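You operate a simulated robot arm through the tools that you are given. There is no shell and no other tool.

Carry out the task below with a simulated two-armed robot. There is one attempt and no reset: what you move stays moved.

JOB
Blow the sawdust into the catch box on low, then park the blower.
Fine: lock the battery latch first; back in its cradle, dial at off. Set down upright: leaf blower.

The check looks at the end state, three seconds after you hand in, the way a careful person would. Anything else that was tipped, shoved, dropped, spilled or broken makes it a failure.

ROBOT AND FRAMES
Two 7-joint arms with two-finger grippers on one trunk that stands fixed in place. Base frame: the origin is at the foot of the trunk, x ahead of it, y to its left, z up. Readings come in mm, degrees, newtons and seconds.
The left shoulder is at [25, 165, 1307], the right one opposite. With the tool pointing down near the work surface each hand reaches from about 100 to 680 mm from the base axis, measured 20 degrees to its own side. Payload 2.45 kg a hand.
The tool frame of a hand sits at the grasp point between the pads (the TCP): z along the fingers, y along the line on which they close. The tips reach 26 mm beyond it. The gripper opens to 96 mm; its body begins 69 mm behind the TCP.
Orientation is that of the tool frame in the base frame, as a unit quaternion [x, y, z, w]. With the fingers straight down and closing along the base's y, the tool's x points along the base's -x, its y along +y and its z along -z.

CONTROLS
- The arms move only by the tool jog_arm. It takes "left_plan", "right_plan" or both (then of equal length, played together; a hand with none holds still); each is a list of rows, each an object (a shift or turn left out is 0, a gripper value left out holds the last) with "travel": the shift along the tool's x, y, z in units of 20 mm (1.0 is 20 mm), a list of three; "delta_rot": the turn, a rotation vector about the tool's x, y, z in units of 5 degrees (1.0 is 5 degrees), a list of three; "jaw": the closure in counts, from 0 (fully open) to 255 (shut). In form: [{"travel": [dx, dy, dz], "delta_rot": [ax, ay, az], "jaw": jaw}, ...]. A call has 1 to 20 rows; each row shifts and turns the commanded pose from where the row before left it, along the tool's axes as they then stand. A call with a number of a shift or a turn outside -1 to 1 is refused whole. Rows are played at 5 a second. More than 50 mm and 8.6 degrees between two rows, or a gripper value outside its range, and nothing of the call is played. Where a pose cannot be reached the arm comes as near as it can. A force on the tool above 90 N (or 10 N above the force at the start of the call, whichever is more), or a blocked arm, ends the call early, and 0.2 s more pass. Each finger travels about 119.9 mm/s and halts on what it meets, pressing with about 23 N; the grip force reading is that of the motor and also rises with nothing between the fingers. The clock runs only during rows and for 0.2 s after the last one: add rows that do not move to give the fingers time. It gives the time, the measured TCP pose, the force on the tool (base axes), the opening and the grip force at its end, in the units of the frame above (readings bear some noise), with the torque about the TCP (base axes, N m) and any sound that the robot's microphone picked up, and new pictures: "views" is both (left out), scene, wrist or none (wrist: the cameras of the hands that moved).
- Cameras (640 x 400 px; columns grow to the right, rows downward): "scene" is now at [45.8, 52.3, 1774.9]; the picture's right is [0.63, -0.78, 0.00], its down [-0.61, -0.50, -0.62] and it looks along [0.48, 0.39, -0.79] (base axes); focal length 364 px, centre (320, 200). "left" rides on the left gripper at [82, -3, -98] in its tool frame; the picture's right is [0.04, 1.00, 0.00], its down [-0.73, 0.03, -0.68] and it looks along [-0.68, 0.03, 0.73] (tool axes); focal length 256 px, centre (320, 200). "right" rides on the right gripper at [82, 3, -98] in its tool frame; the picture's right is [-0.04, 1.00, 0.00], its down [-0.73, -0.03, -0.68] and it looks along [-0.68, -0.03, 0.73] (tool axes); focal length 256 px, centre (320, 200). There is no depth. A picture from a camera that has moved, and an enlarged one, comes with that camera's place and axes in the base frame and with its lens.
- lift_body(by): moves the trunk up (or, below 0, down) by that many mm; the arms and the scene camera ride with it, the base frame stays. It gives what a move gives, with no picture.
- pan_tilt(pan, tilt): turns the head with the scene camera to pan (to the left, within 120 degrees either way) and tilt (down, from -29 to 69), counted from straight ahead of the robot (the tilt from the chest, where the trunk bows). It gives what a move gives, and a new picture of the scene camera.
- close_up(camera, box): a new picture of the part [left, top, right, bottom] of that camera's present view, enlarged. No time passes.
- job_done(): hands the job in; it is judged then, once.

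Places have to be worked out from the pictures, the camera data and where the tool is seen. Open the grippers and draw the arms clear of the work before you hand the job in, unless the task says otherwise.

The tools are called after "Request:" by a JSON object that holds its "method" and its "body". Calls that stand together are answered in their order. jog_arm: Moves the arms, as the interface text tells. Its arguments: {"type":"object","properties":{"left_plan":{"type":"array","items":{"type":"object","properties":{"travel":{"type":"array","items":{"type":"number"}},"delta_rot":{"type":"array","items":{"type":"number"}},"jaw":{"type":"number"}}}},"right_plan":{"type":"array","items":{"type":"object","properties":{"travel":{"type":"array","items":{"type":"number"}},"delta_rot":{"type":"array","items":{"type":"number"}},"jaw":{"type":"number"}}}},"views":{"type":"string","enum":["both","scene","wrist","none"]}},"required":[]} The other tools are called the same way: lift_body (by) moves the trunk up or down; pan_tilt (pan, tilt) turns the head that bears the scene camera; close_up (camera, box) takes an enlarged picture of a part of a camera's view; job_done () hands the job in.

At the start:

```text
time_s: 0.0
left_position: [309.4, 422.5, 1339.3]
left_tcp_rot: [0.0, 1.0, 0.001, -0.001]
left_force: [0.5, -0.1, -0.4]
left_ft_torque: [0.03, 0.01, 0.0]
left_gripper_width: 96.0
left_finger_force: 0.0
right_position: [447.3, 68.2, 1362.0]
right_tcp_rot: [-0.001, 1.0, 0.0, -0.001]
right_force: [0.0, 0.6, 0.4]
right_ft_torque: [-0.02, -0.05, -0.03]
right_gripper_width: 96.0
right_finger_force: 0.1
trunk travel left (down, up): [-475.0, 92.0]
head pan, tilt (commanded): [39.1, 51.7]
```

scene: 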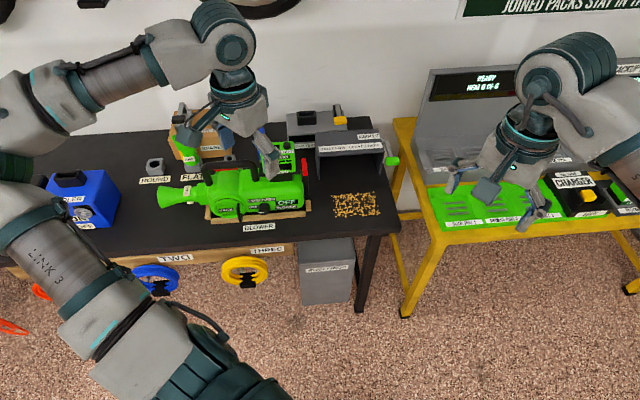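
right: 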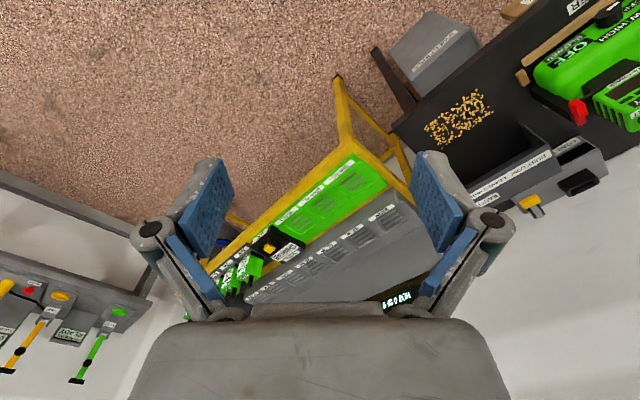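
left: 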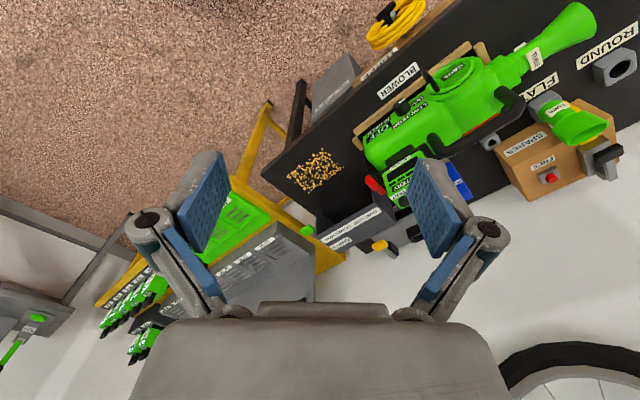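

I start by looking closely at the bench: the blower sits in its cradle, the sawdust lies to its right, and boxes with labels are behind. I take enlarged pictures to read the labels.

Request:
{"method": "close_up", "body": {"camera": "scene", "box": [150, 100, 310, 200]}}

Request:
{"method": "close_up", "body": {"camera": "scene", "box": [260, 90, 420, 190]}}

Request:
{"method": "close_up", "body": {"camera": "scene", "box": [200, 150, 400, 275]}}

Request:
{"method": "close_up", "body": {"camera": "left", "box": [340, 40, 540, 165]}}

Request:
{"method": "close_up", "body": {"camera": "left", "box": [290, 140, 490, 265]}}

Request:
{"method": "close_up", "body": {"camera": "right", "box": [440, 40, 640, 225]}}

```text
4.00 times, centred on (230, 150) of scene
camera zoom: at [45.8, 52.3, 1774.9], right [0.63, -0.78, 0.0], down [-0.61, -0.5, -0.62], along [0.48, 0.39, -0.79], focal length 1455 px, centre (680, 400)
```

zoom: 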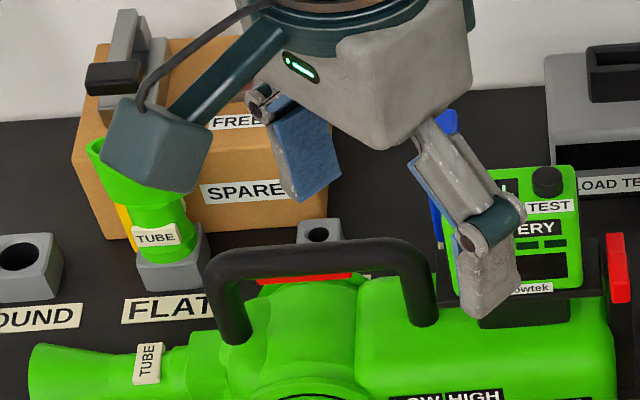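

```text
4.00 times, centred on (340, 140) of scene
camera zoom: at [45.8, 52.3, 1774.9], right [0.63, -0.78, 0.0], down [-0.61, -0.5, -0.62], along [0.48, 0.39, -0.79], focal length 1455 px, centre (240, 440)
```

zoom: 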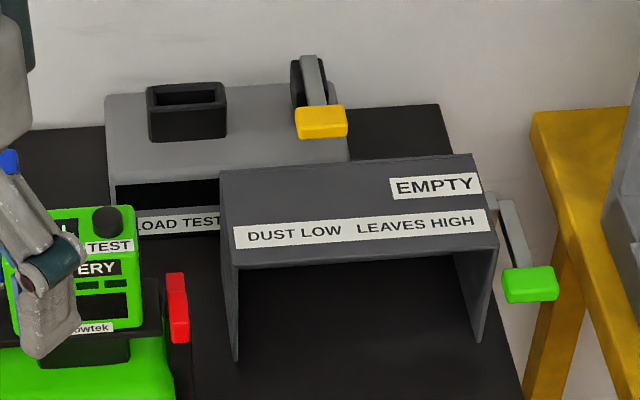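

```text
3.20 times, centred on (300, 212) of scene
camera zoom: at [45.8, 52.3, 1774.9], right [0.63, -0.78, 0.0], down [-0.61, -0.5, -0.62], along [0.48, 0.39, -0.79], focal length 1164 px, centre (384, 160)
```

zoom: 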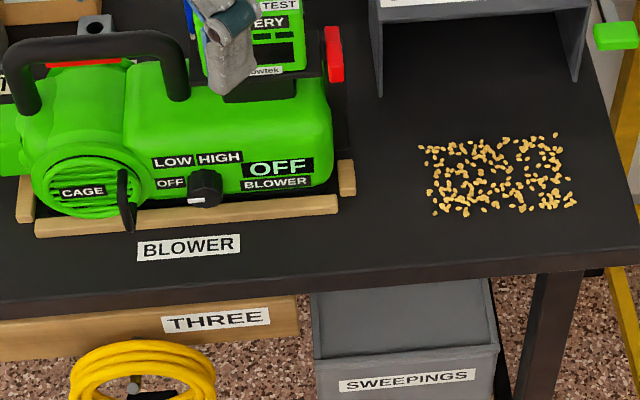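

```text
3.20 times, centred on (440, 102) of left
camera zoom: at [229.1, 420.0, 1437.5], right [-0.04, 1.0, 0.0], down [0.73, 0.03, 0.68], along [0.68, 0.03, -0.73], focal length 819 px, centre (-64, 512)
```

zoom: 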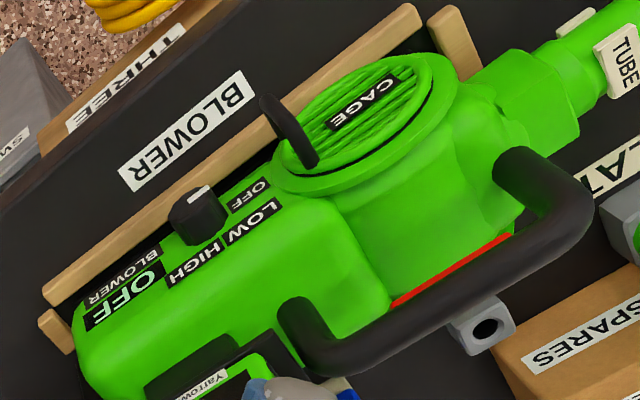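

```text
3.20 times, centred on (390, 202) of left
camera zoom: at [229.1, 420.0, 1437.5], right [-0.04, 1.0, 0.0], down [0.73, 0.03, 0.68], along [0.68, 0.03, -0.73], focal length 819 px, centre (96, 192)
```

zoom: 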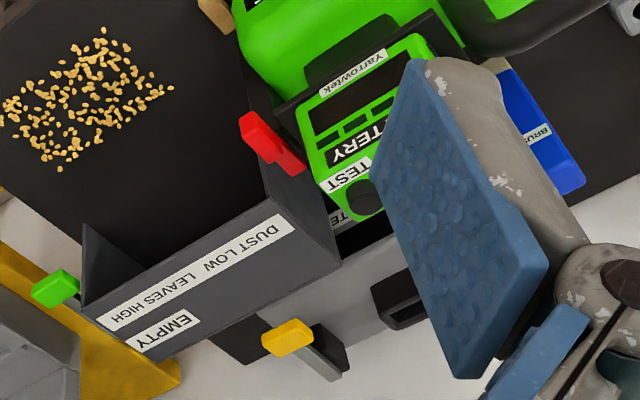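

```text
2.16 times, centred on (540, 132) of right
camera zoom: at [366.8, 72.0, 1458.6], right [0.04, 1.0, 0.0], down [0.73, -0.03, 0.68], along [0.68, -0.03, -0.74], focal length 554 px, centre (-156, 346)
```

zoom: 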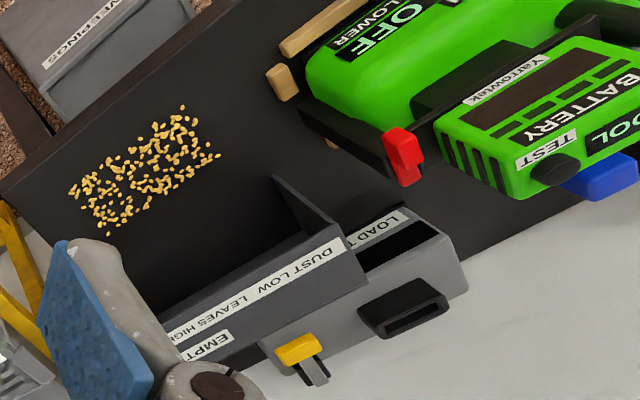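

The blower has an OFF/LOW/HIGH dial, a black top handle, a battery pack and a red part at its rear that may be the latch. I look around with the head to read the signs and see the other items.

Request:
{"method": "pan_tilt", "body": {"pan": 0, "tilt": 30}}

Request:
{"method": "pan_tilt", "body": {"pan": 40, "tilt": 25}}

Request:
{"method": "pan_tilt", "body": {"pan": 70, "tilt": 45}}

```text
time_s: 1.1
left_position: [306.3, 419.6, 1340.7]
left_tcp_rot: [0.0, 1.0, 0.001, 0.001]
left_force: [0.3, 0.6, -0.3]
left_ft_torque: [0.03, 0.03, 0.02]
left_gripper_width: 96.0
left_finger_force: 0.1
right_position: [446.0, 65.4, 1363.1]
right_tcp_rot: [-0.002, 1.0, 0.002, 0.0]
right_force: [-0.5, -0.6, 1.2]
right_ft_torque: [0.0, 0.03, -0.01]
right_gripper_width: 96.0
right_finger_force: 0.0
trunk travel left (down, up): [-475.0, 92.0]
head pan, tilt (commanded): [0.0, 30.0]
camera scene: at [77.6, 4.6, 1806.7], right [0.0, -1.0, 0.0], down [-0.5, 0.0, -0.86], along [0.86, 0.0, -0.5], focal length 364 px, centre (320, 200)
```

scene: 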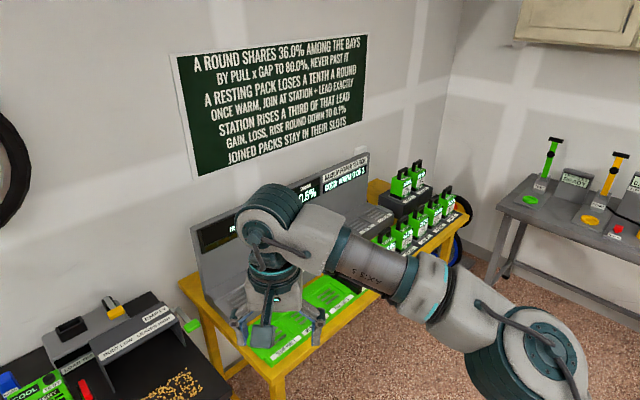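

```text
time_s: 2.1
left_position: [308.0, 419.2, 1340.5]
left_tcp_rot: [0.0, 1.0, 0.001, 0.001]
left_force: [-0.7, -1.1, -0.2]
left_ft_torque: [0.02, 0.02, 0.01]
left_gripper_width: 96.0
left_finger_force: 0.0
right_position: [445.4, 65.5, 1362.8]
right_tcp_rot: [-0.001, 1.0, 0.001, 0.0]
right_force: [-0.6, -0.3, -0.1]
right_ft_torque: [-0.01, 0.03, -0.05]
right_gripper_width: 95.8
right_finger_force: 0.0
trunk travel left (down, up): [-475.0, 92.0]
head pan, tilt (commanded): [40.0, 25.0]
camera scene: at [57.9, 63.9, 1814.6], right [0.64, -0.77, 0.0], down [-0.33, -0.27, -0.9], along [0.69, 0.58, -0.43], focal length 364 px, centre (320, 200)
```

scene: 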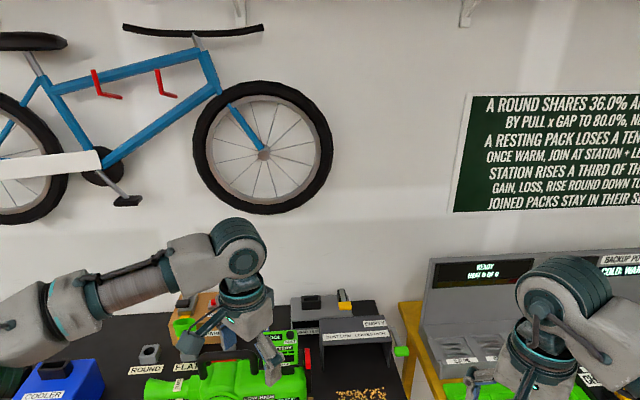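

```text
time_s: 3.1
left_position: [307.3, 420.0, 1340.8]
left_tcp_rot: [-0.001, 1.0, 0.001, 0.001]
left_force: [0.7, -0.2, -0.5]
left_ft_torque: [0.0, 0.01, 0.0]
left_gripper_width: 96.2
left_finger_force: 0.1
right_position: [445.1, 65.8, 1362.9]
right_tcp_rot: [-0.001, 1.0, 0.001, 0.0]
right_force: [0.4, 0.1, -0.6]
right_ft_torque: [0.0, 0.0, 0.0]
right_gripper_width: 96.3
right_finger_force: 0.0
trunk travel left (down, up): [-475.0, 92.0]
head pan, tilt (commanded): [70.0, 45.0]
camera scene: at [15.1, 81.1, 1784.1], right [0.94, -0.34, 0.0], down [-0.24, -0.67, -0.7], along [0.24, 0.66, -0.71], focal length 364 px, centre (320, 200)
```

scene: 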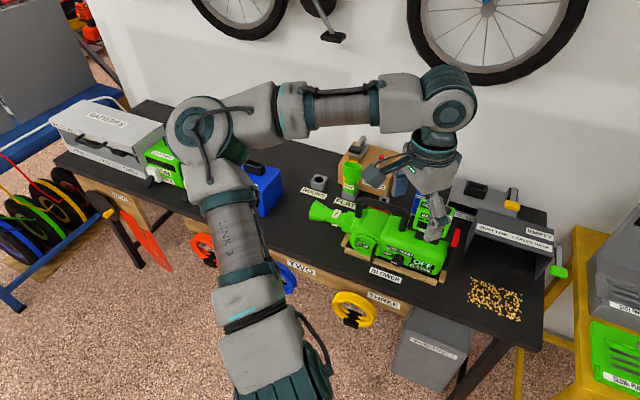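

The bench runs roughly along base [0.73,-0.68], about 0.8 m high. I turn the left hand so its camera looks square at the bench and draw it back a little, to inspect the blower, latch and dial.

Request:
{"method": "jog_arm", "body": {"left_plan": [{"delta_rot": [0, 0, -1]}, {"delta_rot": [0, 0, -1]}, {"delta_rot": [0, 0, -1]}, {"delta_rot": [0, 0, -1]}, {"delta_rot": [0, 0, -1]}, {"delta_rot": [0, 0, -1]}, {"delta_rot": [0, 0, -1]}, {"delta_rot": [0, 0, -1]}, {"delta_rot": [0, 0, -1]}], "views": "both"}}

Request:
{"method": "pan_tilt", "body": {"pan": 50, "tilt": 52}}

```text
time_s: 5.1
left_position: [308.0, 419.4, 1341.8]
left_tcp_rot: [-0.383, 0.924, 0.0, 0.001]
left_force: [-0.6, 0.3, -0.3]
left_ft_torque: [0.01, -0.01, -0.03]
left_gripper_width: 96.1
left_finger_force: 0.1
right_position: [445.4, 64.7, 1362.1]
right_tcp_rot: [-0.001, 1.0, 0.001, 0.0]
right_force: [0.2, 0.4, 0.6]
right_ft_torque: [0.01, 0.0, -0.02]
right_gripper_width: 96.0
right_finger_force: 0.1
trunk travel left (down, up): [-475.0, 92.0]
head pan, tilt (commanded): [70.0, 45.0]
camera scene: at [15.0, 80.9, 1784.1], right [0.94, -0.34, 0.0], down [-0.24, -0.67, -0.7], along [0.24, 0.66, -0.71], focal length 364 px, centre (320, 200)
camera left: at [253.1, 360.1, 1439.4], right [-0.74, 0.68, 0.0], down [0.5, 0.54, 0.68], along [0.46, 0.5, -0.73], focal length 256 px, centre (320, 200)
```

scene: 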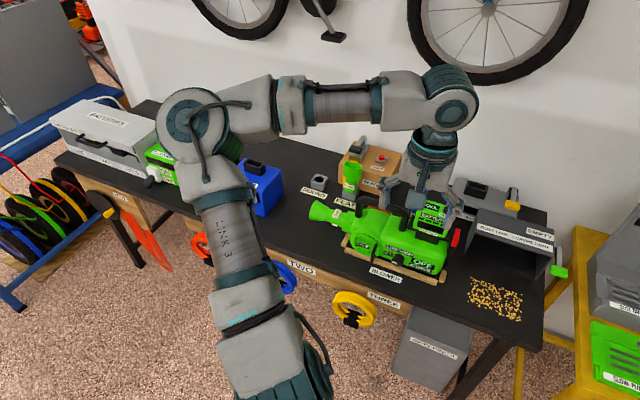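
left: 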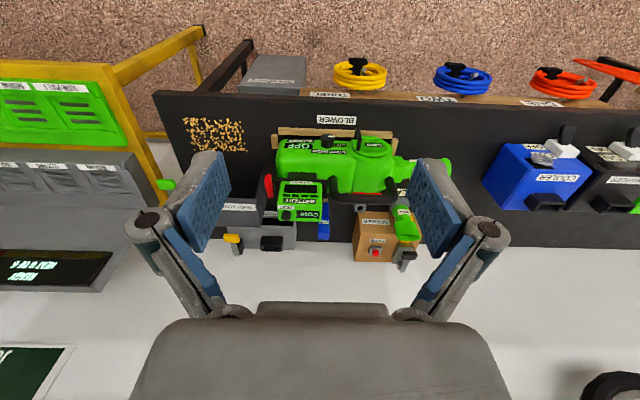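

```text
time_s: 5.9
left_position: [307.6, 418.9, 1341.8]
left_tcp_rot: [-0.384, 0.924, 0.001, 0.001]
left_force: [0.6, -0.2, 0.3]
left_ft_torque: [0.0, -0.02, 0.0]
left_gripper_width: 95.8
left_finger_force: 0.0
right_position: [446.0, 66.2, 1362.4]
right_tcp_rot: [-0.001, 1.0, 0.0, -0.001]
right_force: [-0.5, 1.1, -0.3]
right_ft_torque: [0.01, -0.01, -0.01]
right_gripper_width: 96.1
right_finger_force: 0.1
trunk travel left (down, up): [-475.0, 92.0]
head pan, tilt (commanded): [50.0, 52.0]
camera scene: at [35.4, 62.1, 1774.6], right [0.77, -0.64, 0.0], down [-0.51, -0.61, -0.61], along [0.39, 0.47, -0.79], focal length 364 px, centre (320, 200)
```

scene: 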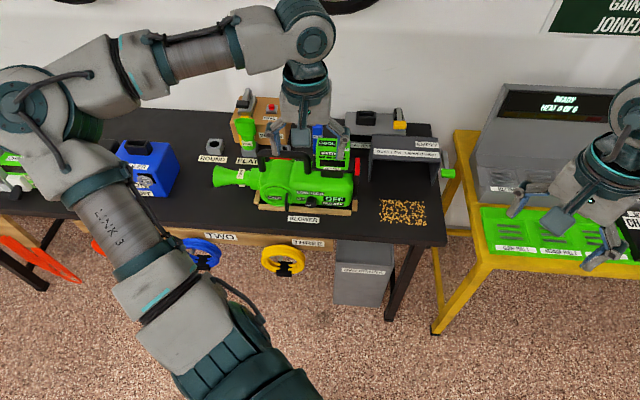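

The hand camera now looks square on the bench. I enlarge the blower, battery, and catch box in it.

Request:
{"method": "close_up", "body": {"camera": "left", "box": [250, 105, 460, 236]}}

Request:
{"method": "close_up", "body": {"camera": "left", "box": [250, 160, 346, 220]}}

Request:
{"method": "close_up", "body": {"camera": "left", "box": [150, 100, 310, 260]}}

Request:
{"method": "close_up", "body": {"camera": "left", "box": [340, 180, 460, 270]}}

Request:
{"method": "close_up", "body": {"camera": "scene", "box": [200, 80, 460, 240]}}

```text
3.05 times, centred on (355, 170) of left
camera zoom: at [252.9, 360.2, 1439.4], right [-0.74, 0.68, 0.0], down [0.5, 0.54, 0.68], along [0.46, 0.5, -0.73], focal length 780 px, centre (213, 290)
```

zoom: 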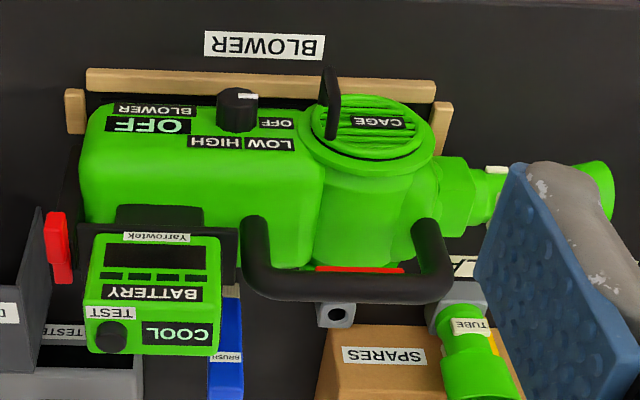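

```text
6.67 times, centred on (298, 190) of left
camera zoom: at [252.9, 360.2, 1439.4], right [-0.74, 0.68, 0.0], down [0.5, 0.54, 0.68], along [0.46, 0.5, -0.73], focal length 1707 px, centre (467, 267)
```

zoom: 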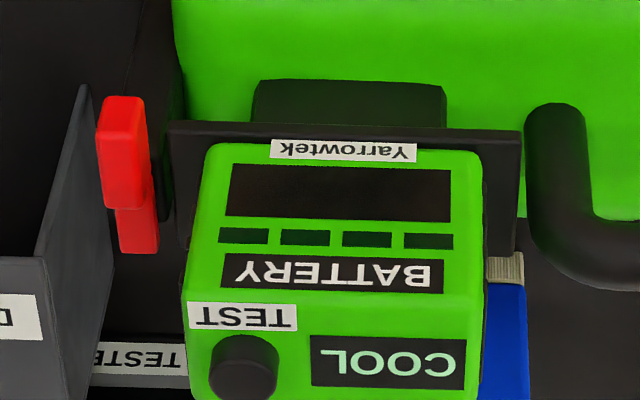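

```text
2.50 times, centred on (230, 180) of left
camera zoom: at [252.9, 360.2, 1439.4], right [-0.74, 0.68, 0.0], down [0.5, 0.54, 0.68], along [0.46, 0.5, -0.73], focal length 640 px, centre (545, 250)
```

zoom: 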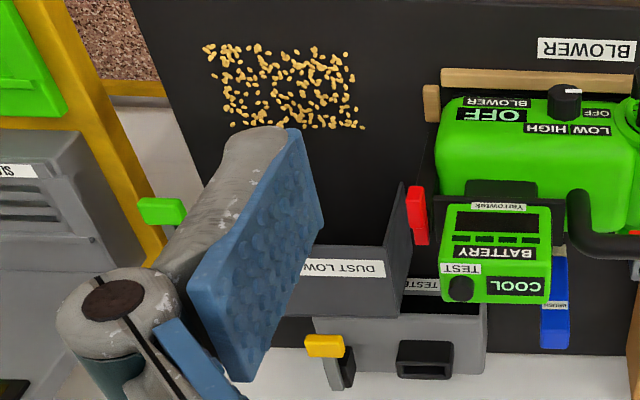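

```text
4.44 times, centred on (400, 225) of left
camera zoom: at [252.9, 360.2, 1439.4], right [-0.74, 0.68, 0.0], down [0.5, 0.54, 0.68], along [0.46, 0.5, -0.73], focal length 1138 px, centre (-36, 89)
```

zoom: 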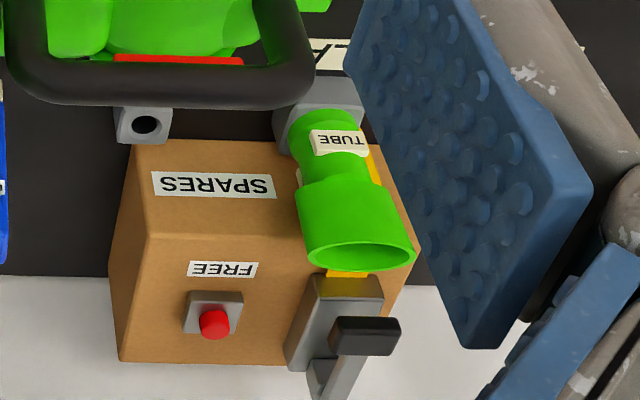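

```text
2.46 times, centred on (330, 160) of scene
camera zoom: at [35.4, 62.1, 1774.6], right [0.77, -0.64, 0.0], down [-0.51, -0.61, -0.61], along [0.39, 0.47, -0.79], focal length 896 px, centre (295, 298)
```

zoom: 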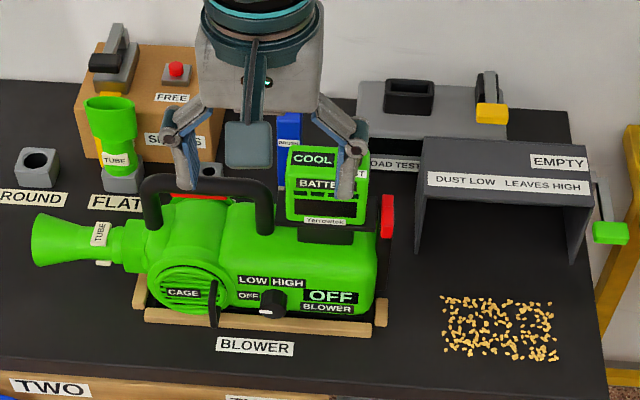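

Triangulating the two views puts the bench top near z≈805, the handle near [451,727,1000], the red latch near [615,573,960] and the sawdust near [699,425,805]. I move the left hand closer, still high, to see the latch, dial and handle in detail.

Request:
{"method": "jog_arm", "body": {"left_plan": [{"travel": [-0.8, 0, 0.9]}, {"travel": [-0.8, 0, 0.9]}, {"travel": [-0.8, 0, 0.9]}, {"travel": [-0.8, 0, 0.9]}, {"travel": [-0.8, 0, 0.9]}, {"travel": [-0.8, 0, 0.9]}, {"travel": [-0.8, 0, 0.9]}, {"travel": [0, 0, 0]}], "views": "both"}}

Request:
{"method": "close_up", "body": {"camera": "left", "box": [200, 60, 440, 210]}}

Request:
{"method": "close_up", "body": {"camera": "scene", "box": [200, 100, 400, 225]}}

```text
time_s: 7.7
left_position: [387.0, 499.9, 1214.9]
left_tcp_rot: [-0.382, 0.924, 0.0, 0.0]
left_force: [0.6, 0.1, 0.0]
left_ft_torque: [-0.04, 0.0, 0.03]
left_gripper_width: 95.9
left_finger_force: 0.1
right_position: [445.4, 64.8, 1362.2]
right_tcp_rot: [0.0, 1.0, 0.002, 0.001]
right_force: [0.2, -0.4, -0.4]
right_ft_torque: [-0.02, 0.0, -0.02]
right_gripper_width: 96.0
right_finger_force: 0.0
trunk travel left (down, up): [-475.0, 92.0]
head pan, tilt (commanded): [50.0, 52.0]
camera scene: at [36.1, 63.3, 1774.5], right [0.77, -0.64, 0.0], down [-0.51, -0.61, -0.61], along [0.39, 0.47, -0.79], focal length 364 px, centre (320, 200)
camera left: at [332.3, 441.2, 1313.0], right [-0.74, 0.68, 0.0], down [0.5, 0.54, 0.68], along [0.46, 0.5, -0.73], focal length 256 px, centre (320, 200)
```

scene: 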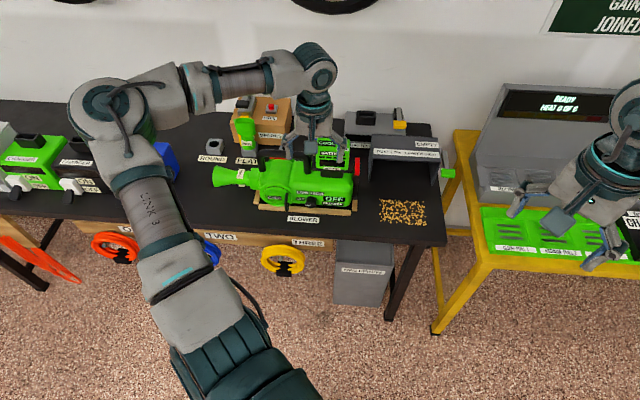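
left: 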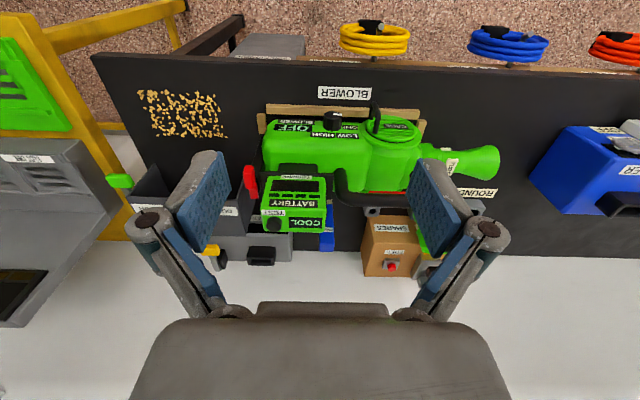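

```text
2.67 times, centred on (320, 135) of left
camera zoom: at [332.3, 441.2, 1313.0], right [-0.74, 0.68, 0.0], down [0.5, 0.54, 0.68], along [0.46, 0.5, -0.73], focal length 683 px, centre (320, 373)
```

zoom: 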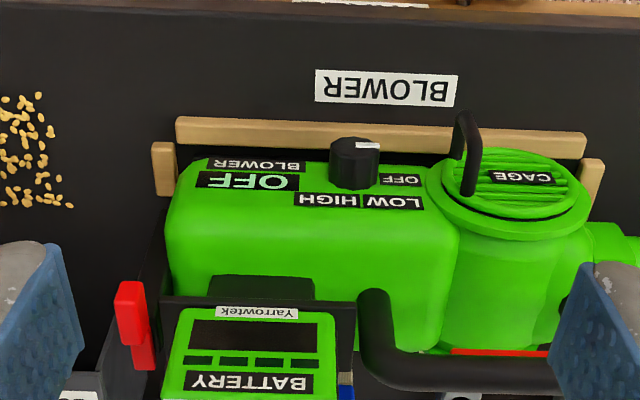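

```text
3.20 times, centred on (300, 162) of scene
camera zoom: at [36.1, 63.3, 1774.5], right [0.77, -0.64, 0.0], down [-0.51, -0.61, -0.61], along [0.39, 0.47, -0.79], focal length 1164 px, centre (384, 320)
```

zoom: 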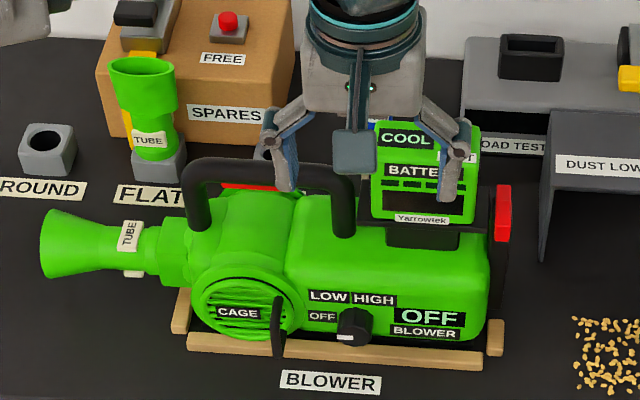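

The dial pointer is at OFF (left), with LOW above-left. I lower the trunk 150 mm for reach and tilt the left hand forward to look at the handle, trigger strip and latch more from the side.

Request:
{"method": "lift_body", "body": {"by": -150}}

Request:
{"method": "jog_arm", "body": {"left_plan": [{"delta_rot": [0, -1, 0], "travel": [0.3, 0, 0]}, {"delta_rot": [0, -1, 0], "travel": [0.3, 0, 0]}, {"delta_rot": [0, -1, 0], "travel": [0.3, 0, 0]}, {"delta_rot": [0, -1, 0], "travel": [0.3, 0, 0]}, {"delta_rot": [0, -1, 0], "travel": [0.3, 0, 0]}, {"delta_rot": [0, -1, 0], "travel": [0.3, 0, 0]}, {"travel": [0, 0, 0]}], "views": "both"}}

```text
time_s: 9.5
left_position: [386.4, 498.3, 1065.0]
left_tcp_rot: [-0.382, 0.924, 0.0, 0.001]
left_force: [-0.3, 0.1, -0.3]
left_ft_torque: [0.05, -0.03, 0.0]
left_gripper_width: 96.1
left_finger_force: 0.0
right_position: [445.2, 64.9, 1213.7]
right_tcp_rot: [0.0, 1.0, 0.001, 0.001]
right_force: [0.2, 0.1, 0.2]
right_ft_torque: [0.03, -0.05, -0.01]
right_gripper_width: 95.9
right_finger_force: 0.0
trunk travel left (down, up): [-325.0, 242.0]
head pan, tilt (commanded): [50.0, 52.0]
```

```text
time_s: 11.1
left_position: [362.3, 474.2, 1057.3]
left_tcp_rot: [-0.369, 0.892, 0.1, 0.24]
left_force: [-0.1, -0.4, -0.6]
left_ft_torque: [0.02, -0.03, 0.0]
left_gripper_width: 95.8
left_finger_force: 0.1
right_position: [447.1, 65.7, 1212.9]
right_tcp_rot: [-0.001, 1.0, 0.001, 0.001]
right_force: [-0.3, 0.5, 0.8]
right_ft_torque: [0.02, -0.01, 0.0]
right_gripper_width: 96.1
right_finger_force: 0.0
trunk travel left (down, up): [-325.0, 242.0]
head pan, tilt (commanded): [50.0, 52.0]
camera scene: at [69.2, 61.9, 1624.6], right [0.77, -0.64, 0.0], down [-0.51, -0.61, -0.61], along [0.39, 0.47, -0.79], focal length 364 px, centre (320, 200)
camera left: at [280.1, 388.0, 1100.7], right [-0.73, 0.68, -0.02], down [0.19, 0.23, 0.96], along [0.66, 0.7, -0.29], focal length 256 px, centre (320, 200)
```

scene: 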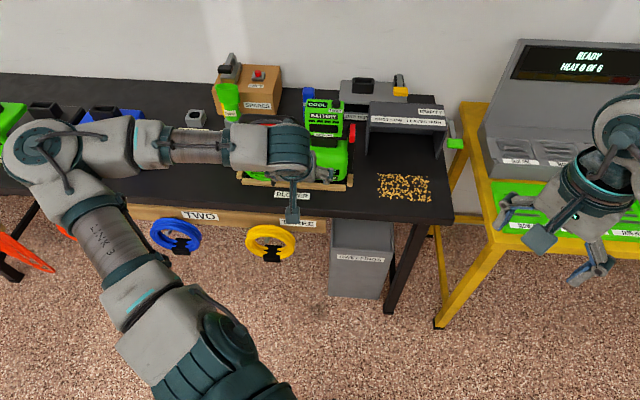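
left: 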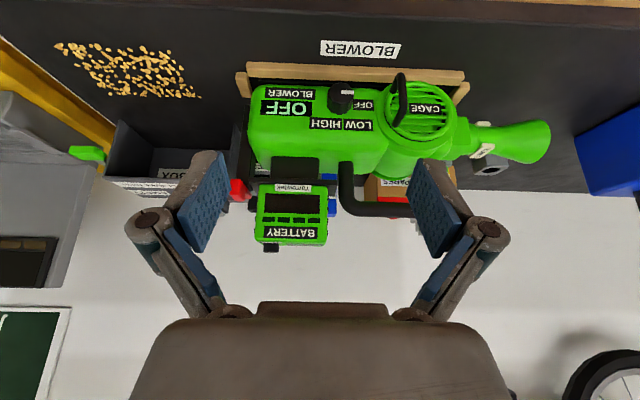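

The trunk is 150 mm lower and the hand sees the blower flatter now. I enlarge the handle/trigger area and the latch.

Request:
{"method": "close_up", "body": {"camera": "left", "box": [220, 60, 480, 250]}}

Request:
{"method": "close_up", "body": {"camera": "left", "box": [215, 160, 345, 260]}}

Request:
{"method": "close_up", "body": {"camera": "left", "box": [330, 140, 430, 220]}}

Request:
{"method": "close_up", "body": {"camera": "scene", "box": [280, 70, 470, 210]}}

```text
2.11 times, centred on (350, 155) of left
camera zoom: at [280.1, 388.0, 1100.7], right [-0.73, 0.68, -0.02], down [0.19, 0.23, 0.96], along [0.66, 0.7, -0.29], focal length 539 px, centre (257, 295)
```

zoom: 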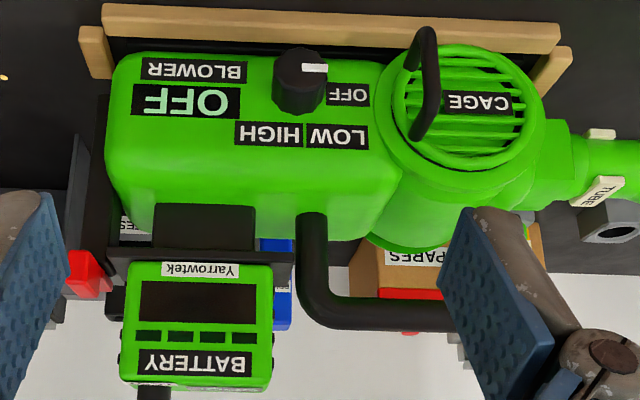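

```text
4.00 times, centred on (280, 210) of left
camera zoom: at [280.1, 388.0, 1100.7], right [-0.73, 0.68, -0.02], down [0.19, 0.23, 0.96], along [0.66, 0.7, -0.29], focal length 1024 px, centre (480, 160)
```

zoom: 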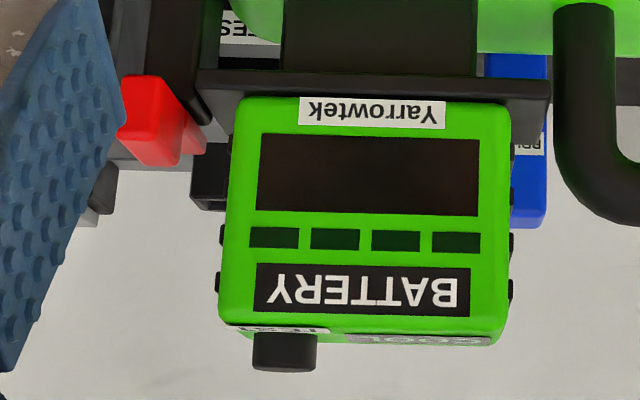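

```text
5.00 times, centred on (380, 180) of left
camera zoom: at [280.1, 388.0, 1100.7], right [-0.73, 0.68, -0.02], down [0.19, 0.23, 0.96], along [0.66, 0.7, -0.29], focal length 1280 px, centre (20, 300)
```

zoom: 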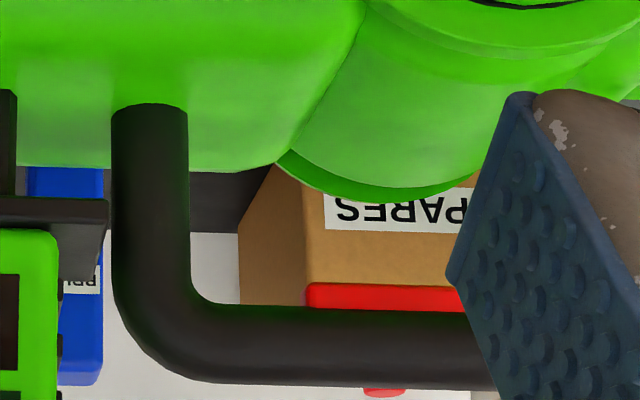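

```text
2.86 times, centred on (375, 140) of scene
camera zoom: at [69.2, 61.9, 1624.6], right [0.77, -0.64, 0.0], down [-0.51, -0.61, -0.61], along [0.39, 0.47, -0.79], focal length 1040 px, centre (163, 371)
```

zoom: 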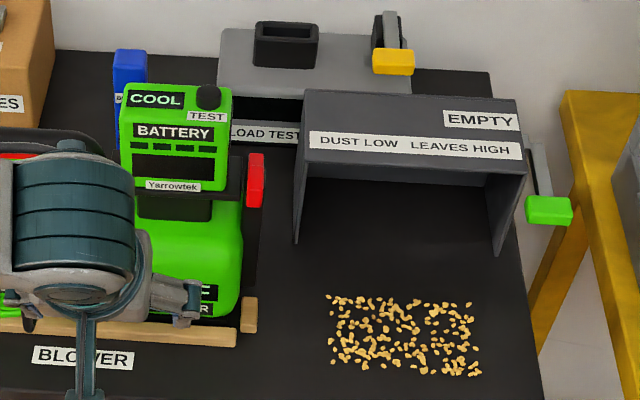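

The red strip is a trigger on the underside of the handle bar, so squeezing the bar vertically should press it. I shift the hand right and lower to view the red latch head-on.

Request:
{"method": "jog_arm", "body": {"left_plan": [{"travel": [0.2, -1, 0.3]}, {"travel": [0.2, -1, 0.3]}, {"travel": [0.2, -1, 0.3]}, {"travel": [0.2, -1, 0.3]}, {"travel": [0.2, -1, 0.3]}, {"travel": [0.2, -1, 0.3]}, {"travel": [0, 0, 0]}], "views": "both"}}

Request:
{"method": "close_up", "body": {"camera": "left", "box": [240, 120, 400, 220]}}

Request:
{"method": "close_up", "body": {"camera": "left", "box": [280, 150, 344, 190]}}

Request:
{"method": "close_up", "body": {"camera": "scene", "box": [290, 80, 386, 140]}}

```text
time_s: 12.7
left_position: [444.6, 385.9, 1013.7]
left_tcp_rot: [-0.369, 0.892, 0.098, 0.24]
left_force: [-0.4, 0.0, -1.2]
left_ft_torque: [-0.02, 0.01, 0.05]
left_gripper_width: 96.0
left_finger_force: 0.0
right_position: [445.4, 65.9, 1213.0]
right_tcp_rot: [-0.001, 1.0, 0.001, 0.001]
right_force: [-0.5, 0.3, 0.9]
right_ft_torque: [-0.05, -0.01, -0.01]
right_gripper_width: 96.2
right_finger_force: 0.0
trunk travel left (down, up): [-325.0, 242.0]
head pan, tilt (commanded): [50.0, 52.0]
camera scene: at [69.7, 61.2, 1624.6], right [0.77, -0.64, 0.0], down [-0.51, -0.61, -0.61], along [0.39, 0.47, -0.79], focal length 364 px, centre (320, 200)
camera left: at [363.4, 300.0, 1057.9], right [-0.73, 0.68, -0.02], down [0.19, 0.23, 0.96], along [0.66, 0.69, -0.3], focal length 256 px, centre (320, 200)
```

scene: 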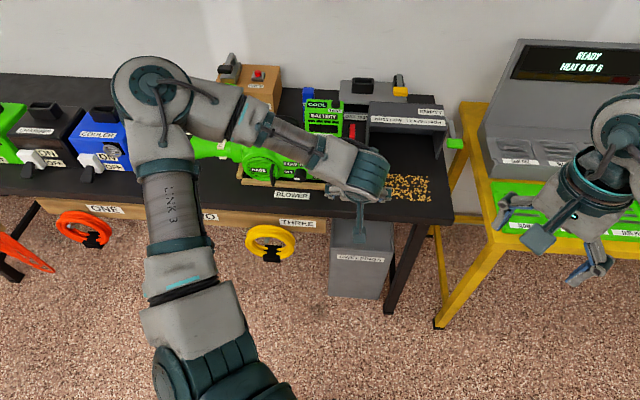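
left: 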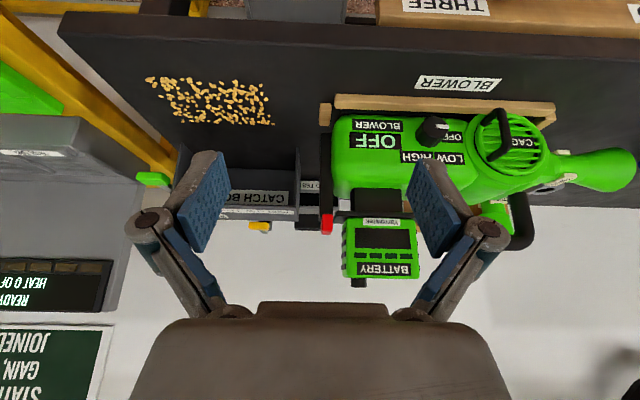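

```text
4.00 times, centred on (320, 170) of left
camera zoom: at [363.4, 300.0, 1057.9], right [-0.73, 0.68, -0.02], down [0.19, 0.23, 0.96], along [0.66, 0.69, -0.3], focal length 1024 px, centre (320, 320)
```

zoom: 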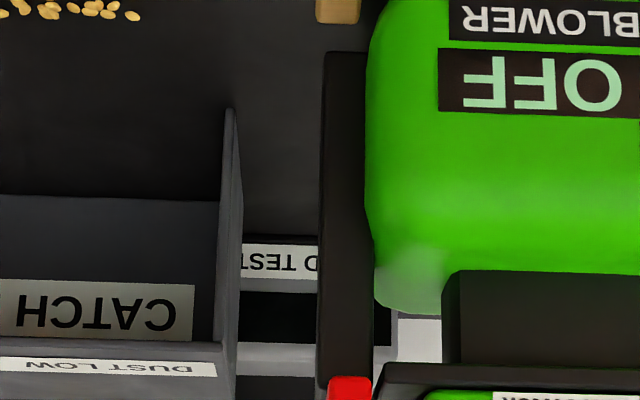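

```text
10.00 times, centred on (312, 170) of left
camera zoom: at [363.4, 300.0, 1057.9], right [-0.73, 0.68, -0.02], down [0.19, 0.23, 0.96], along [0.66, 0.69, -0.3], focal length 2560 px, centre (400, 500)
```

zoom: 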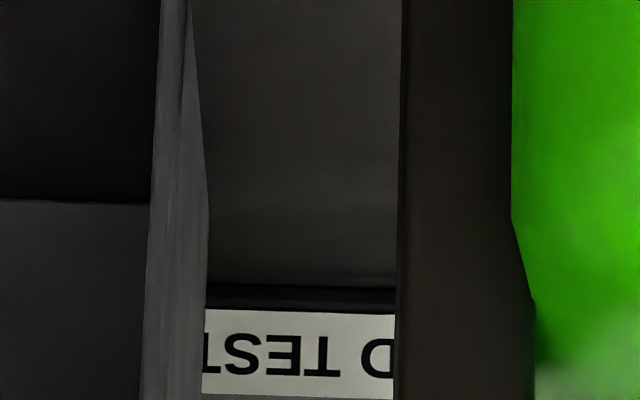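

```text
6.67 times, centred on (338, 110) of scene
camera zoom: at [69.7, 61.2, 1624.6], right [0.77, -0.64, 0.0], down [-0.51, -0.61, -0.61], along [0.39, 0.47, -0.79], focal length 2426 px, centre (200, 800)
```

zoom: 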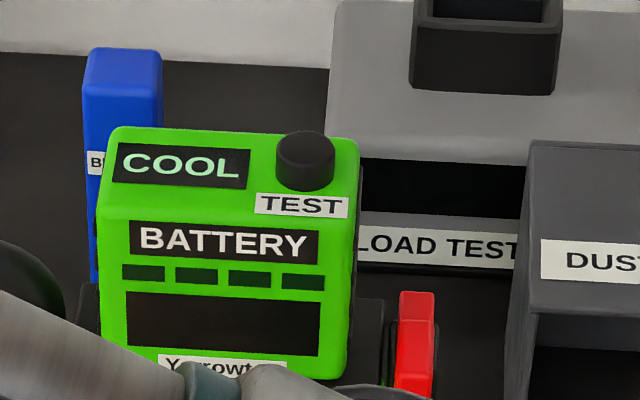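

I look at the red latch and the battery side in this view.

Request:
{"method": "close_up", "body": {"camera": "left", "box": [290, 190, 440, 290]}}

Request:
{"method": "close_up", "body": {"camera": "left", "box": [310, 200, 358, 230]}}

Request:
{"method": "close_up", "body": {"camera": "scene", "box": [325, 110, 389, 150]}}

```text
4.00 times, centred on (365, 240) of left
camera zoom: at [363.4, 300.0, 1057.9], right [-0.73, 0.68, -0.02], down [0.19, 0.23, 0.96], along [0.66, 0.69, -0.3], focal length 1024 px, centre (140, 40)
```

zoom: 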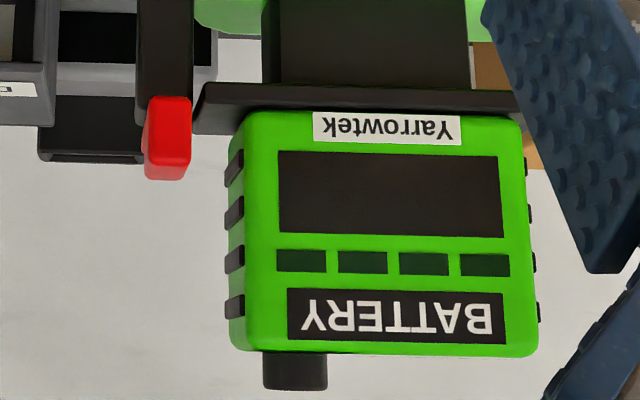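

```text
13.33 times, centred on (334, 215) of left
camera zoom: at [363.4, 300.0, 1057.9], right [-0.73, 0.68, -0.02], down [0.19, 0.23, 0.96], along [0.66, 0.69, -0.3], focal length 3413 px, centre (133, 0)
```

zoom: 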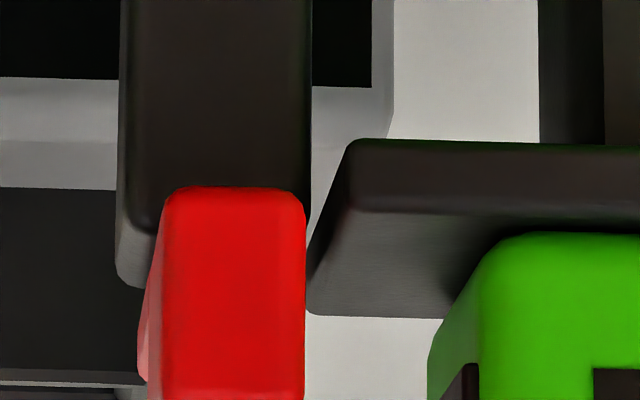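

```text
10.00 times, centred on (357, 130) of scene
camera zoom: at [69.7, 61.2, 1624.6], right [0.77, -0.64, 0.0], down [-0.51, -0.61, -0.61], along [0.39, 0.47, -0.79], focal length 3639 px, centre (-50, 900)
```

zoom: 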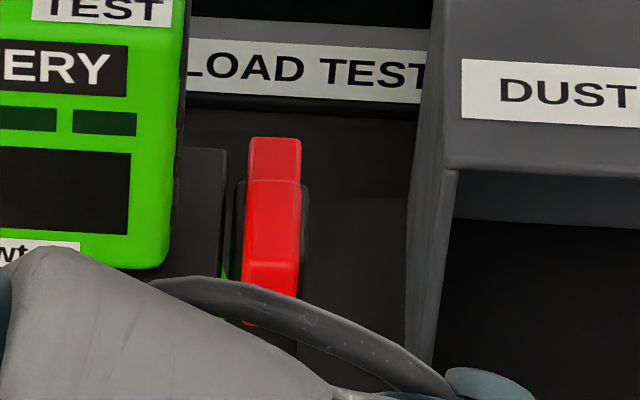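

The red piece looks like a lever on a black post at the blower's rear, next to the battery shelf. I want a side view of it, so I move the left hand to the right and turn its camera towards the rear of the blower.

Request:
{"method": "jog_arm", "body": {"left_plan": [{"travel": [-0.31, -0.79, 0.18]}, {"travel": [-0.31, -0.79, 0.18]}, {"travel": [-0.31, -0.79, 0.18]}, {"travel": [-0.31, -0.79, 0.18]}, {"travel": [-0.31, -0.79, 0.18]}, {"travel": [-0.31, -0.79, 0.18]}, {"travel": [-0.31, -0.79, 0.18]}, {"travel": [-0.31, -0.79, 0.18]}, {"delta_rot": [-0.5, 0, -0.866]}, {"delta_rot": [-0.5, 0, -0.866]}, {"delta_rot": [-0.5, 0, -0.866]}, {"delta_rot": [-0.5, 0, -0.866]}, {"delta_rot": [-0.5, 0, -0.866]}, {"delta_rot": [-0.5, 0, -0.866]}, {"delta_rot": [-0.5, 0, -0.866]}, {"delta_rot": [-0.5, 0, -0.866]}, {"delta_rot": [-0.5, 0, -0.866]}, {"travel": [0, 0, 0]}], "views": "both"}}

```text
time_s: 16.5
left_position: [574.9, 339.3, 1013.9]
left_tcp_rot: [0.684, -0.682, -0.183, -0.183]
left_force: [1.3, 0.5, -0.1]
left_ft_torque: [0.0, 0.01, 0.04]
left_gripper_width: 95.9
left_finger_force: 0.0
right_position: [444.1, 64.1, 1211.9]
right_tcp_rot: [-0.001, 1.0, 0.0, 0.0]
right_force: [0.4, 0.8, -0.1]
right_ft_torque: [0.0, 0.01, 0.03]
right_gripper_width: 95.9
right_finger_force: 0.0
trunk travel left (down, up): [-325.0, 242.0]
head pan, tilt (commanded): [50.0, 52.0]
camera scene: at [71.3, 60.1, 1624.6], right [0.77, -0.64, 0.0], down [-0.51, -0.61, -0.61], along [0.39, 0.47, -0.79], focal length 364 px, centre (320, 200)
camera left: at [579.3, 220.0, 1058.1], right [-1.0, -0.04, -0.02], down [-0.03, 0.29, 0.96], along [-0.03, 0.95, -0.3], focal length 256 px, centre (320, 200)
```

scene: 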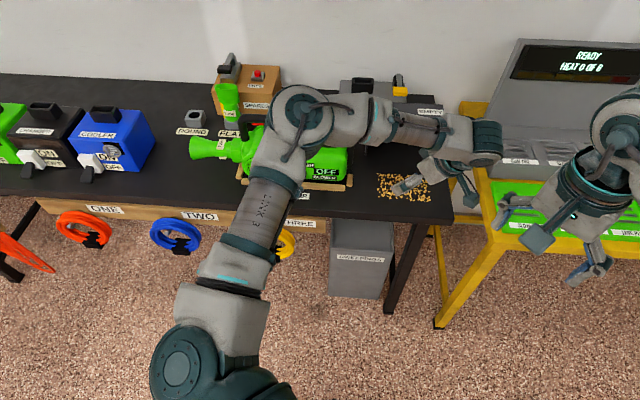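
left: 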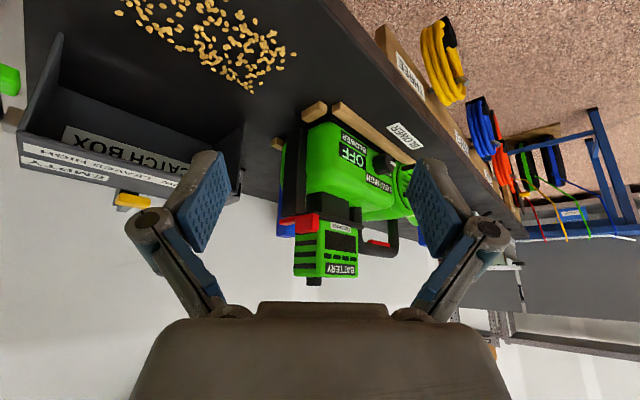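

Now I can see the rear side of the blower. I enlarge the latch and trigger here.

Request:
{"method": "close_up", "body": {"camera": "left", "box": [240, 100, 440, 300]}}

Request:
{"method": "close_up", "body": {"camera": "left", "box": [265, 190, 345, 250]}}

Request:
{"method": "close_up", "body": {"camera": "left", "box": [345, 190, 425, 260]}}

```text
2.00 times, centred on (340, 200) of left
camera zoom: at [579.3, 220.0, 1058.1], right [-1.0, -0.04, -0.02], down [-0.03, 0.29, 0.96], along [-0.03, 0.95, -0.3], focal length 512 px, centre (280, 200)
```

zoom: 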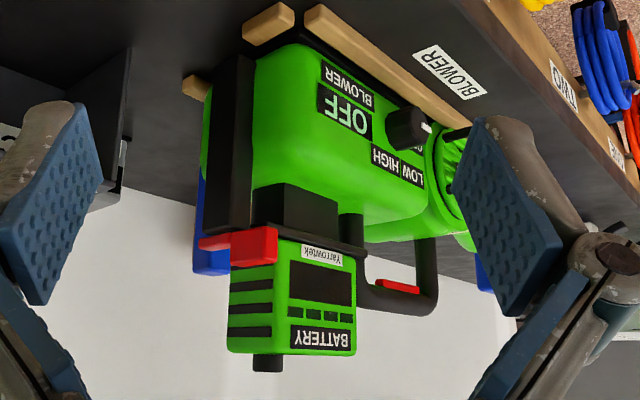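

```text
6.67 times, centred on (305, 220) of left
camera zoom: at [579.3, 220.0, 1058.1], right [-1.0, -0.04, -0.02], down [-0.03, 0.29, 0.96], along [-0.03, 0.95, -0.3], focal length 1707 px, centre (420, 67)
```

zoom: 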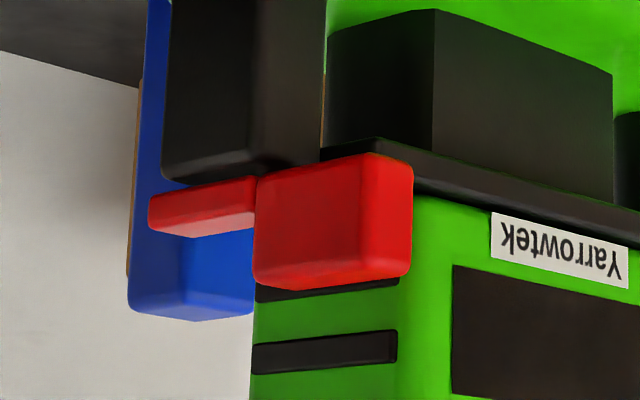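

```text
5.71 times, centred on (385, 225) of left
camera zoom: at [579.3, 220.0, 1058.1], right [-1.0, -0.04, -0.02], down [-0.03, 0.29, 0.96], along [-0.03, 0.95, -0.3], focal length 1463 px, centre (-51, 57)
```

zoom: 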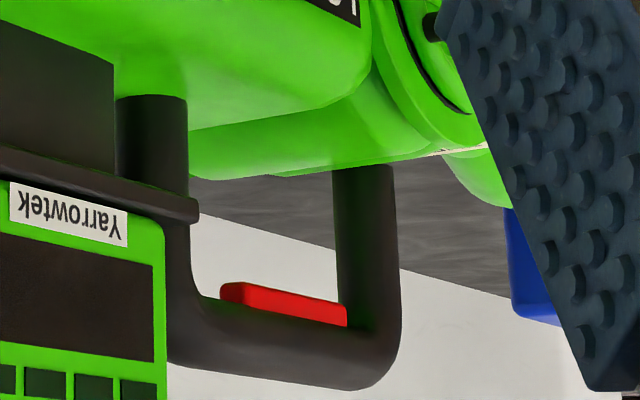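

The trigger is clearly a paddle under the handle bar, and the latch is a thin red bar on top of the post with a red block at its near end. I zoom in further for its pivot.

Request:
{"method": "close_up", "body": {"camera": "left", "box": [276, 198, 324, 240]}}

Request:
{"method": "close_up", "body": {"camera": "left", "box": [100, 60, 260, 220]}}

```text
9.52 times, centred on (300, 219) of left
camera zoom: at [579.3, 220.0, 1058.1], right [-1.0, -0.04, -0.02], down [-0.03, 0.29, 0.96], along [-0.03, 0.95, -0.3], focal length 2438 px, centre (510, 19)
```

zoom: 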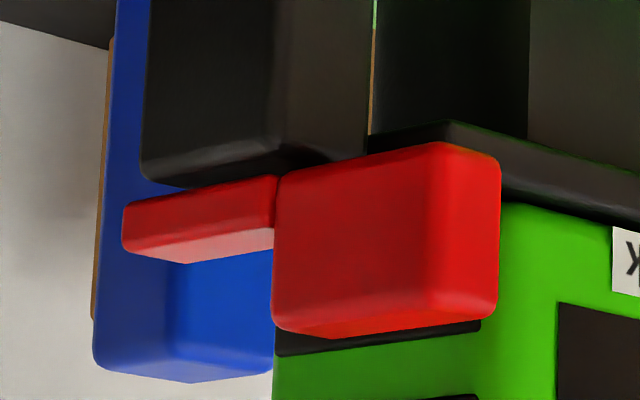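

```text
2.50 times, centred on (180, 140) of left
camera zoom: at [579.3, 220.0, 1058.1], right [-1.0, -0.04, -0.02], down [-0.03, 0.29, 0.96], along [-0.03, 0.95, -0.3], focal length 640 px, centre (670, 350)
```

zoom: 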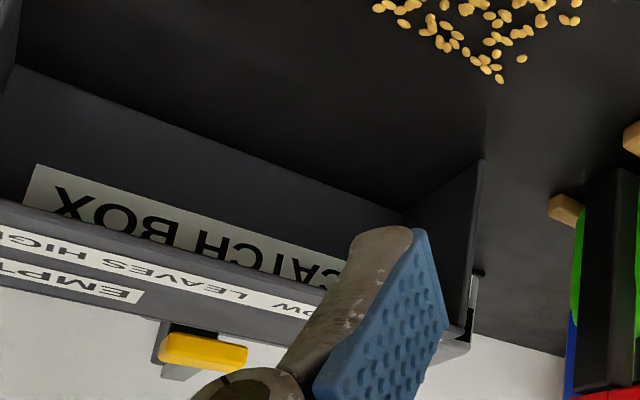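

Triangulating from the two hand views: bench runs at exactly 45°, latch block front face ≈[573,537,991], trigger/handle ≈[443,737,1001], knob ≈[458,613,872]. I turn the hand back square to the bench and level it so the fingers point horizontally at the bench.

Request:
{"method": "jog_arm", "body": {"left_plan": [{"delta_rot": [0.5, 0, 0.866]}, {"delta_rot": [0.5, 0, 0.866]}, {"delta_rot": [0.5, 0, 0.866]}, {"delta_rot": [0.5, 0, 0.866]}, {"delta_rot": [0.5, 0, 0.866]}, {"delta_rot": [0.5, 0, 0.866]}, {"delta_rot": [0.5, 0, 0.866]}, {"delta_rot": [0.5, 0, 0.866]}, {"delta_rot": [0.5, 0, 0.866]}, {"travel": [0.5, 0, -0.3]}, {"travel": [0.5, 0, -0.3]}, {"travel": [0.5, 0, -0.3]}, {"travel": [0.5, 0, -0.3]}, {"travel": [0, 0, 0]}], "views": "none"}}

Request:
{"method": "jog_arm", "body": {"left_plan": [{"delta_rot": [0, -1, 0]}, {"delta_rot": [0, -1, 0]}, {"delta_rot": [0, -1, 0]}, {"delta_rot": [0, -1, 0]}, {"delta_rot": [0, -1, 0]}, {"delta_rot": [0, -1, 0]}, {"delta_rot": [0, -1, 0]}, {"delta_rot": [0, -1, 0]}, {"delta_rot": [0, -1, 0]}, {"delta_rot": [0, -1, 0]}, {"delta_rot": [0, -1, 0]}, {"delta_rot": [0, -1, 0]}, {"travel": [0, 0, 0]}], "views": "both"}}

```text
time_s: 19.5
left_position: [541.9, 305.7, 1012.6]
left_tcp_rot: [-0.37, 0.892, 0.1, 0.239]
left_force: [0.7, -0.3, -0.2]
left_ft_torque: [0.0, 0.02, 0.01]
left_gripper_width: 96.2
left_finger_force: 0.0
right_position: [446.1, 63.6, 1213.3]
right_tcp_rot: [-0.001, 1.0, 0.001, 0.0]
right_force: [-0.4, 0.4, 0.1]
right_ft_torque: [0.01, -0.02, 0.0]
right_gripper_width: 95.7
right_finger_force: 0.1
trunk travel left (down, up): [-325.0, 242.0]
head pan, tilt (commanded): [50.0, 52.0]
```

```text
time_s: 22.3
left_position: [539.4, 322.1, 1028.0]
left_tcp_rot: [-0.27, 0.654, 0.27, 0.653]
left_force: [0.2, -0.6, 0.6]
left_ft_torque: [-0.06, 0.03, 0.02]
left_gripper_width: 96.0
left_finger_force: 0.0
left hand out of reach, approached as far as the arm can: row 11, 12
right_position: [446.1, 64.9, 1213.1]
right_tcp_rot: [-0.001, 1.0, 0.001, 0.0]
right_force: [-0.3, -0.3, 0.8]
right_ft_torque: [-0.01, 0.0, -0.01]
right_gripper_width: 96.1
right_finger_force: 0.2
trunk travel left (down, up): [-325.0, 242.0]
head pan, tilt (commanded): [50.0, 52.0]
camera scene: at [71.1, 59.8, 1624.6], right [0.77, -0.64, 0.0], down [-0.51, -0.6, -0.61], along [0.39, 0.47, -0.79], focal length 364 px, centre (320, 200)
camera left: at [473.2, 252.3, 946.3], right [-0.7, 0.71, -0.04], down [-0.5, -0.46, 0.73], along [0.5, 0.54, 0.68], focal length 256 px, centre (320, 200)
```

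scene: 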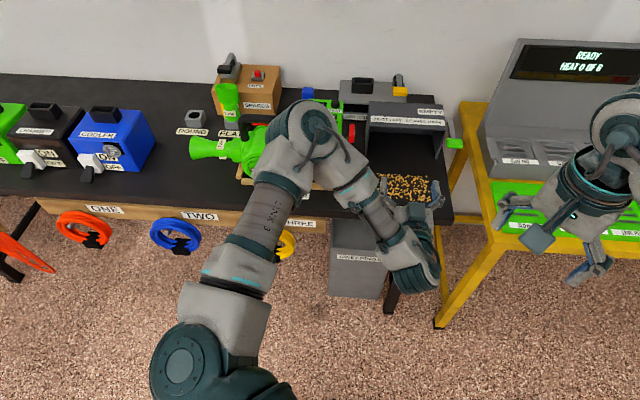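
left: 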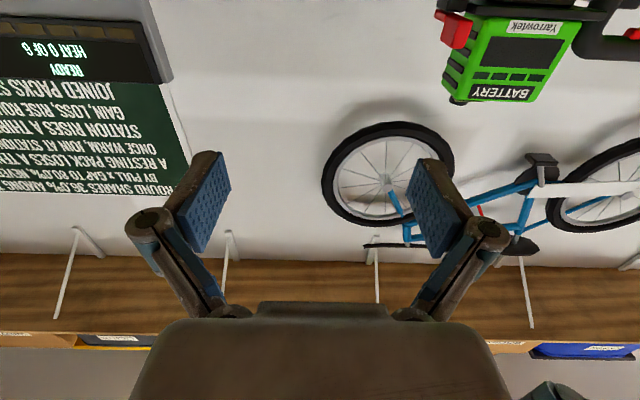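

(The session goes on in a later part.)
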